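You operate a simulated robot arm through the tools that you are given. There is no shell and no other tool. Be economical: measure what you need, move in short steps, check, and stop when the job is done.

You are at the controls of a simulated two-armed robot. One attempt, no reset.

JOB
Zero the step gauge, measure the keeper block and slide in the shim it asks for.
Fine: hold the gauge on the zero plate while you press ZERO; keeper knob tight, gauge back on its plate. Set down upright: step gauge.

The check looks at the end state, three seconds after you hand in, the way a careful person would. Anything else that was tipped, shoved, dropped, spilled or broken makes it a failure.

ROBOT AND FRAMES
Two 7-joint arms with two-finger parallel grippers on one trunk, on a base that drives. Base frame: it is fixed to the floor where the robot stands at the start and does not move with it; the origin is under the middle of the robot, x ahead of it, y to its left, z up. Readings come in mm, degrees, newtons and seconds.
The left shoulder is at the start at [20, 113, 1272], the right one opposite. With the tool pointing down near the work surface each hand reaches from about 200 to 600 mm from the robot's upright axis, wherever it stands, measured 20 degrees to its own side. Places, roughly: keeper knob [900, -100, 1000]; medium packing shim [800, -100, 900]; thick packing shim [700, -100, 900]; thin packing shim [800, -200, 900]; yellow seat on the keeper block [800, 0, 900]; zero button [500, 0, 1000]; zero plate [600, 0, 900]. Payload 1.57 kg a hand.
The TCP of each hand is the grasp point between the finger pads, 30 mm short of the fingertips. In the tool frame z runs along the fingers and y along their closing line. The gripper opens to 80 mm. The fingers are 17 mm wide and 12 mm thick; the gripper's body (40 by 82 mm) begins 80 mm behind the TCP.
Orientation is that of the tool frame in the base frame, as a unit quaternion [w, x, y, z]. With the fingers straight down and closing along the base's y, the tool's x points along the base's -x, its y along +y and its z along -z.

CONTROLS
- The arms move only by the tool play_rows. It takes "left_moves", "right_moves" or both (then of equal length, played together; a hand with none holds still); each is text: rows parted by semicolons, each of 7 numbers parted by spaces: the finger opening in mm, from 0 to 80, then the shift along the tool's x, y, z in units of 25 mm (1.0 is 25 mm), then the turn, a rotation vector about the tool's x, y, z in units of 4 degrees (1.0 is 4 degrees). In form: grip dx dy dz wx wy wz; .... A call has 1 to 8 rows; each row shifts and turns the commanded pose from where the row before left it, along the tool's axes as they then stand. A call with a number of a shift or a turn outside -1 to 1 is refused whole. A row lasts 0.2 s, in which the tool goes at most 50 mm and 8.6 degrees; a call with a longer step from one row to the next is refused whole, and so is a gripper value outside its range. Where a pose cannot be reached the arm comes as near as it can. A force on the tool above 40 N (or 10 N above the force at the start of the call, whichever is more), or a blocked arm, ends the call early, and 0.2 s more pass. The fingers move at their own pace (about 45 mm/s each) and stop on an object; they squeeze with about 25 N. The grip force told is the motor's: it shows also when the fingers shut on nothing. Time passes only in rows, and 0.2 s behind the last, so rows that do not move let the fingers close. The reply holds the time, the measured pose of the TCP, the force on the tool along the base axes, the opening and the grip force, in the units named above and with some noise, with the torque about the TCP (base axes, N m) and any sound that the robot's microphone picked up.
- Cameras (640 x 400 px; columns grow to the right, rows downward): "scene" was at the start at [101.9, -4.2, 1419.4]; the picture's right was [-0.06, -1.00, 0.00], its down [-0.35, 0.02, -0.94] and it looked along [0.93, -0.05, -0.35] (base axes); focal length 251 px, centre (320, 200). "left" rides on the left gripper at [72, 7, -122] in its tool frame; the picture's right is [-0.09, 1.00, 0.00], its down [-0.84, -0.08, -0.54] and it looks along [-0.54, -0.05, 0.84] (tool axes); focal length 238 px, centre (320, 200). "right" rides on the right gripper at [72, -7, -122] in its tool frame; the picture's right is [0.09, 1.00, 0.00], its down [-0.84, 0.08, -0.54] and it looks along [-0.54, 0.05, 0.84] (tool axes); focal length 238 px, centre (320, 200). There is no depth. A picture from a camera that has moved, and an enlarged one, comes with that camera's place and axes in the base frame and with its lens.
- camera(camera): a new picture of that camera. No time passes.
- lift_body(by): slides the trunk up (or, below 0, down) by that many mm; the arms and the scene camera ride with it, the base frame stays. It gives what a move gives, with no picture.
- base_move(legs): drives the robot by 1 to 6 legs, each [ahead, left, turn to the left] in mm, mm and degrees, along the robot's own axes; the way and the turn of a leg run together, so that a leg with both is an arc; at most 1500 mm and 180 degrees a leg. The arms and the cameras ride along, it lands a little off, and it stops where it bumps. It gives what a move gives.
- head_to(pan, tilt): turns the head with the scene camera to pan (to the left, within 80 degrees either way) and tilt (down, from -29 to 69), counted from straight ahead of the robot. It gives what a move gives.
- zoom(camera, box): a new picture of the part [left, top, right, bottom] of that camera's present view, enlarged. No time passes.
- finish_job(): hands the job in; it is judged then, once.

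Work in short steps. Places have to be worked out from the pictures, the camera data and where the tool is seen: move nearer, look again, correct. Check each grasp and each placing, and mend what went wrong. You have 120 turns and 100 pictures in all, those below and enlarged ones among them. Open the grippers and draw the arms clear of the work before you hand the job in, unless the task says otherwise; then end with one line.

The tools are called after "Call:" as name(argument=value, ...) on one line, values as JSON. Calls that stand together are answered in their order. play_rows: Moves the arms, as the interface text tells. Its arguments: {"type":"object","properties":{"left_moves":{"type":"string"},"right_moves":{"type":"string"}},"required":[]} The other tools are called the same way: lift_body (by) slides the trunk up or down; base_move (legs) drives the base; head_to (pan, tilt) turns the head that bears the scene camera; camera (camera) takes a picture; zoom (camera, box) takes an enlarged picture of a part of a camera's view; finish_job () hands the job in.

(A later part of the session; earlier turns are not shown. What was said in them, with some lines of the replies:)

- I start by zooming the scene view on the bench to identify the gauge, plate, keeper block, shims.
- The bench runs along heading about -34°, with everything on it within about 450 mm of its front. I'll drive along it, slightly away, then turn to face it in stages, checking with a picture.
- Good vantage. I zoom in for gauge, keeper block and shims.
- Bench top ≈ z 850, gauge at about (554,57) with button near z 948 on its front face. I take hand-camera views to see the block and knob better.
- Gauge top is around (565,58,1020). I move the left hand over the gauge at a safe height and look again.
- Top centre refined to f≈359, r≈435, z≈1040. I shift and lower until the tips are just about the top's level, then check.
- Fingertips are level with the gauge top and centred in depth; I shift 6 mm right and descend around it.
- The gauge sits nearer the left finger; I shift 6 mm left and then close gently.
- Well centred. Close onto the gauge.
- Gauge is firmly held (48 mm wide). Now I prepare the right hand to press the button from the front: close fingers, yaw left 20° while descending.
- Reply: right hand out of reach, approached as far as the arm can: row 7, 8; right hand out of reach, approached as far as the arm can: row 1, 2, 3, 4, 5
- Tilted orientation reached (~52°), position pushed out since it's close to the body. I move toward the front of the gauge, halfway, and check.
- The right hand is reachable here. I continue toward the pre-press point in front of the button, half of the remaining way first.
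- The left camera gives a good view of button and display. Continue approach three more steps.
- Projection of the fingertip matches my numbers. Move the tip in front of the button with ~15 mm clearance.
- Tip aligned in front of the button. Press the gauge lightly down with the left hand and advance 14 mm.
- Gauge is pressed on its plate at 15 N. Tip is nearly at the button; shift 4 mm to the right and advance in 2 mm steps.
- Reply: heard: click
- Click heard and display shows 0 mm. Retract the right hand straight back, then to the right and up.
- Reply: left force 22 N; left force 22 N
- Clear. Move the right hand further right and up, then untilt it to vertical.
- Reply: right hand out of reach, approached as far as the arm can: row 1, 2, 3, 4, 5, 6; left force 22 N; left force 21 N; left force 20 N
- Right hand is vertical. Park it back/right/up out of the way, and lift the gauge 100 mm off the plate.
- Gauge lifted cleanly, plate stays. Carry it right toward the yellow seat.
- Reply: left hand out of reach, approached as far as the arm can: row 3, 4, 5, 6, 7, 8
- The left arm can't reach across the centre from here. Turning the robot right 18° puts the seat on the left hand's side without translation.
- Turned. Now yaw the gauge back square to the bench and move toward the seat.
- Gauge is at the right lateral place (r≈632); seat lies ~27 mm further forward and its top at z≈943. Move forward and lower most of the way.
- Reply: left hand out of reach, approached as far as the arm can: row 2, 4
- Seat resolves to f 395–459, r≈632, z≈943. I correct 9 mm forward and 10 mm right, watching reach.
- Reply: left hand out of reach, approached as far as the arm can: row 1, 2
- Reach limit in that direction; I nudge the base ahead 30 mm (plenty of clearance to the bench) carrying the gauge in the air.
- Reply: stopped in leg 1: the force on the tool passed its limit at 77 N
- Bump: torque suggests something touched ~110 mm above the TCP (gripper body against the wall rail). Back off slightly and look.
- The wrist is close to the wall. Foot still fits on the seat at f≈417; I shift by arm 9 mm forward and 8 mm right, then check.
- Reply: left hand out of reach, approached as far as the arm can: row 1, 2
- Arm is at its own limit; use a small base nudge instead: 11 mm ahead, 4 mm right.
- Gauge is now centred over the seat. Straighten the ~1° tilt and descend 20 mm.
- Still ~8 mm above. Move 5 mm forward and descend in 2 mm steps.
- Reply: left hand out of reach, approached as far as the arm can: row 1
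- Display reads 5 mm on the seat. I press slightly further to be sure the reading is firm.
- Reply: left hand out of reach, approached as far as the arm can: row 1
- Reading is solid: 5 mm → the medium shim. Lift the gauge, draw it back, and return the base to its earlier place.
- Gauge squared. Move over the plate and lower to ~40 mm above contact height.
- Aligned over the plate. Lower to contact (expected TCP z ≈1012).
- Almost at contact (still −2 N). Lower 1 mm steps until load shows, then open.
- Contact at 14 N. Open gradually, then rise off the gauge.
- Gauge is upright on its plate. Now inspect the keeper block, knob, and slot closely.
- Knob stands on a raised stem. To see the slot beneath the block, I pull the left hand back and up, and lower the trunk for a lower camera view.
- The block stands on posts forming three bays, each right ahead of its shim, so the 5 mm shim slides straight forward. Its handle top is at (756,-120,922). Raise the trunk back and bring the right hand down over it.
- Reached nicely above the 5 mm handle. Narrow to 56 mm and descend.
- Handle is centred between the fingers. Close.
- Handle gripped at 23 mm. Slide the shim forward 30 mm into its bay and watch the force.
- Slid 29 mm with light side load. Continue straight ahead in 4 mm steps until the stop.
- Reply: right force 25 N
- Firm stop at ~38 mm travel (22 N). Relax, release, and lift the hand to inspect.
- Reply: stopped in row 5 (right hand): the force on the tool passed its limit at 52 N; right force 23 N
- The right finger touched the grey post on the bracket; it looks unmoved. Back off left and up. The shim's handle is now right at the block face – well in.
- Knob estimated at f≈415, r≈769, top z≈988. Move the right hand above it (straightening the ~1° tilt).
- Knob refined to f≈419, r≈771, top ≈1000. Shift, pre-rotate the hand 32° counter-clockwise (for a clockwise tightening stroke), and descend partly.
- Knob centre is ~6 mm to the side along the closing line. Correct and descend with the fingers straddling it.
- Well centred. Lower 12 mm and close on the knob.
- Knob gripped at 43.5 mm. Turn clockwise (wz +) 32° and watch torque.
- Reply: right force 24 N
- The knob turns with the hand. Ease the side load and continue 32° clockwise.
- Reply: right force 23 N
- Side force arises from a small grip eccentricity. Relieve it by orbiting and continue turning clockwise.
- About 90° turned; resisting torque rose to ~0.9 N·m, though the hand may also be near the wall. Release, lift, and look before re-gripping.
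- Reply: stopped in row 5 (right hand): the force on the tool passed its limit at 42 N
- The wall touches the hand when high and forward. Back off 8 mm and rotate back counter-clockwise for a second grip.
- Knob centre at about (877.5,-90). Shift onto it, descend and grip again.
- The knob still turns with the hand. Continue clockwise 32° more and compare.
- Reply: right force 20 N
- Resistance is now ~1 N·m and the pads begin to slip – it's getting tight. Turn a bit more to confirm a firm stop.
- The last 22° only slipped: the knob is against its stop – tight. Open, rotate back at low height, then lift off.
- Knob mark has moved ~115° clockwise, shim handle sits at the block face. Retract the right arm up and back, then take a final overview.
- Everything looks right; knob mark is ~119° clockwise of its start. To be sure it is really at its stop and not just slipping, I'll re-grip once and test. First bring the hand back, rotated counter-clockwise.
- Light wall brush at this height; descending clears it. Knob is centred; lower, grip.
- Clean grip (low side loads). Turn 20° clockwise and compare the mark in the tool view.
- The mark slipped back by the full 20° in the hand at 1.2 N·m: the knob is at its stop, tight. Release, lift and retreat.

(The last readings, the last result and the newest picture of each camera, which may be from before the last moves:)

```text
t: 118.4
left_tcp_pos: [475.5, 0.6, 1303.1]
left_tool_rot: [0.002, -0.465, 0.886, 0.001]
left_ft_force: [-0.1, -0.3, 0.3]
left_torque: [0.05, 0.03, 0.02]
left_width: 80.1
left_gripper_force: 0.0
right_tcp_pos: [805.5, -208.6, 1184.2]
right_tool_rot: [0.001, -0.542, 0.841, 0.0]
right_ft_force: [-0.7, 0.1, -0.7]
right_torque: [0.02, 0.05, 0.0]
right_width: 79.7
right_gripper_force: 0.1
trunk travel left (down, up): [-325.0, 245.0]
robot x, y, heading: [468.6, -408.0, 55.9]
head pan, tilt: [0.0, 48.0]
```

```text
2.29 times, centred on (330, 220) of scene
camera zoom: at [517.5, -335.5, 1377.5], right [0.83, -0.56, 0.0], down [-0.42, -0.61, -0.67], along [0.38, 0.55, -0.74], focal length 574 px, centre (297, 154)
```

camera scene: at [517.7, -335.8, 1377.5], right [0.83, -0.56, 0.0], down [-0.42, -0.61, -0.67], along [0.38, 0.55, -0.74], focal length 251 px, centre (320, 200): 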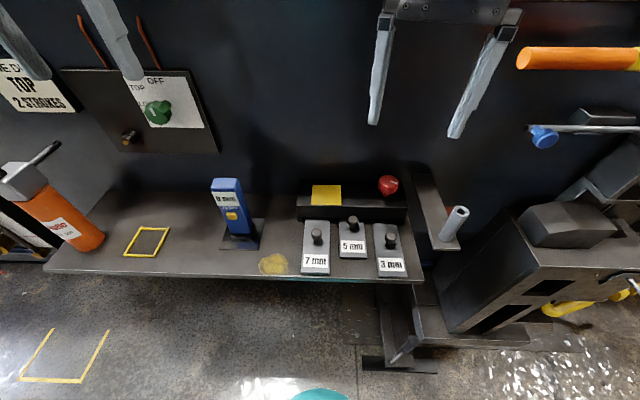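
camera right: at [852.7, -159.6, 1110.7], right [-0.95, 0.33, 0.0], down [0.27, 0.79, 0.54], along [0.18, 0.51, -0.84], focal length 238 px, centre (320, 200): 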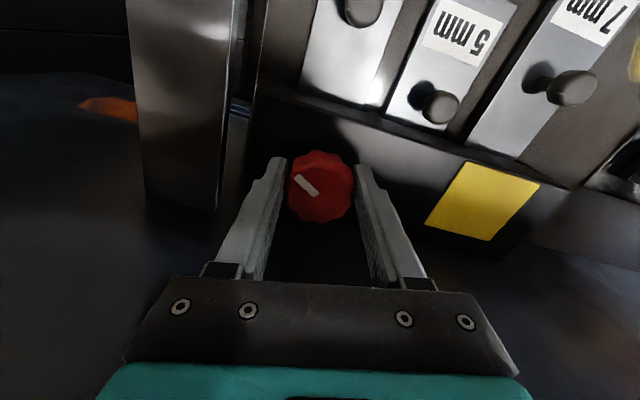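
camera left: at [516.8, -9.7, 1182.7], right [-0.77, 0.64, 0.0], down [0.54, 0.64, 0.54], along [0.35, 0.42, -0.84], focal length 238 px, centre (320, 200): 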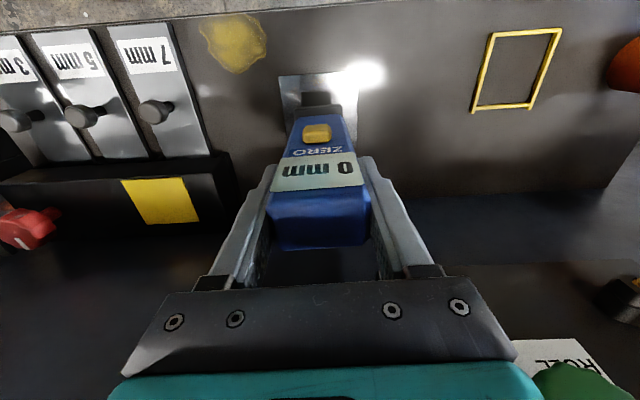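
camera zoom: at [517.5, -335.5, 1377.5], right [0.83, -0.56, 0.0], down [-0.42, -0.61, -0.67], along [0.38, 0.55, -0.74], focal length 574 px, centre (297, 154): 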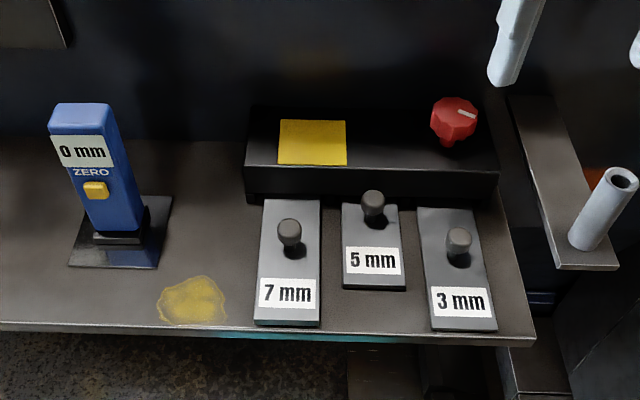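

Final state: the gauge is upright on its plate reading 0 mm, the 5 mm shim is in its bay, the knob is tight, the other shims are in place, and both hands are open and clear. Handing in.

Call:
finish_job()

```text
The job is handed in.
```

The job is handed in: I zeroed the gauge while holding it on its plate, and it read 5 mm on the keeper block. I slid in the 5 mm shim to its stop, tightened the knob clockwise to its stop, and left the gauge upright on its plate. On the way, the hands bumped the wall a few times and one finger touched the grey post beside the block (52 N), but nothing looked moved.
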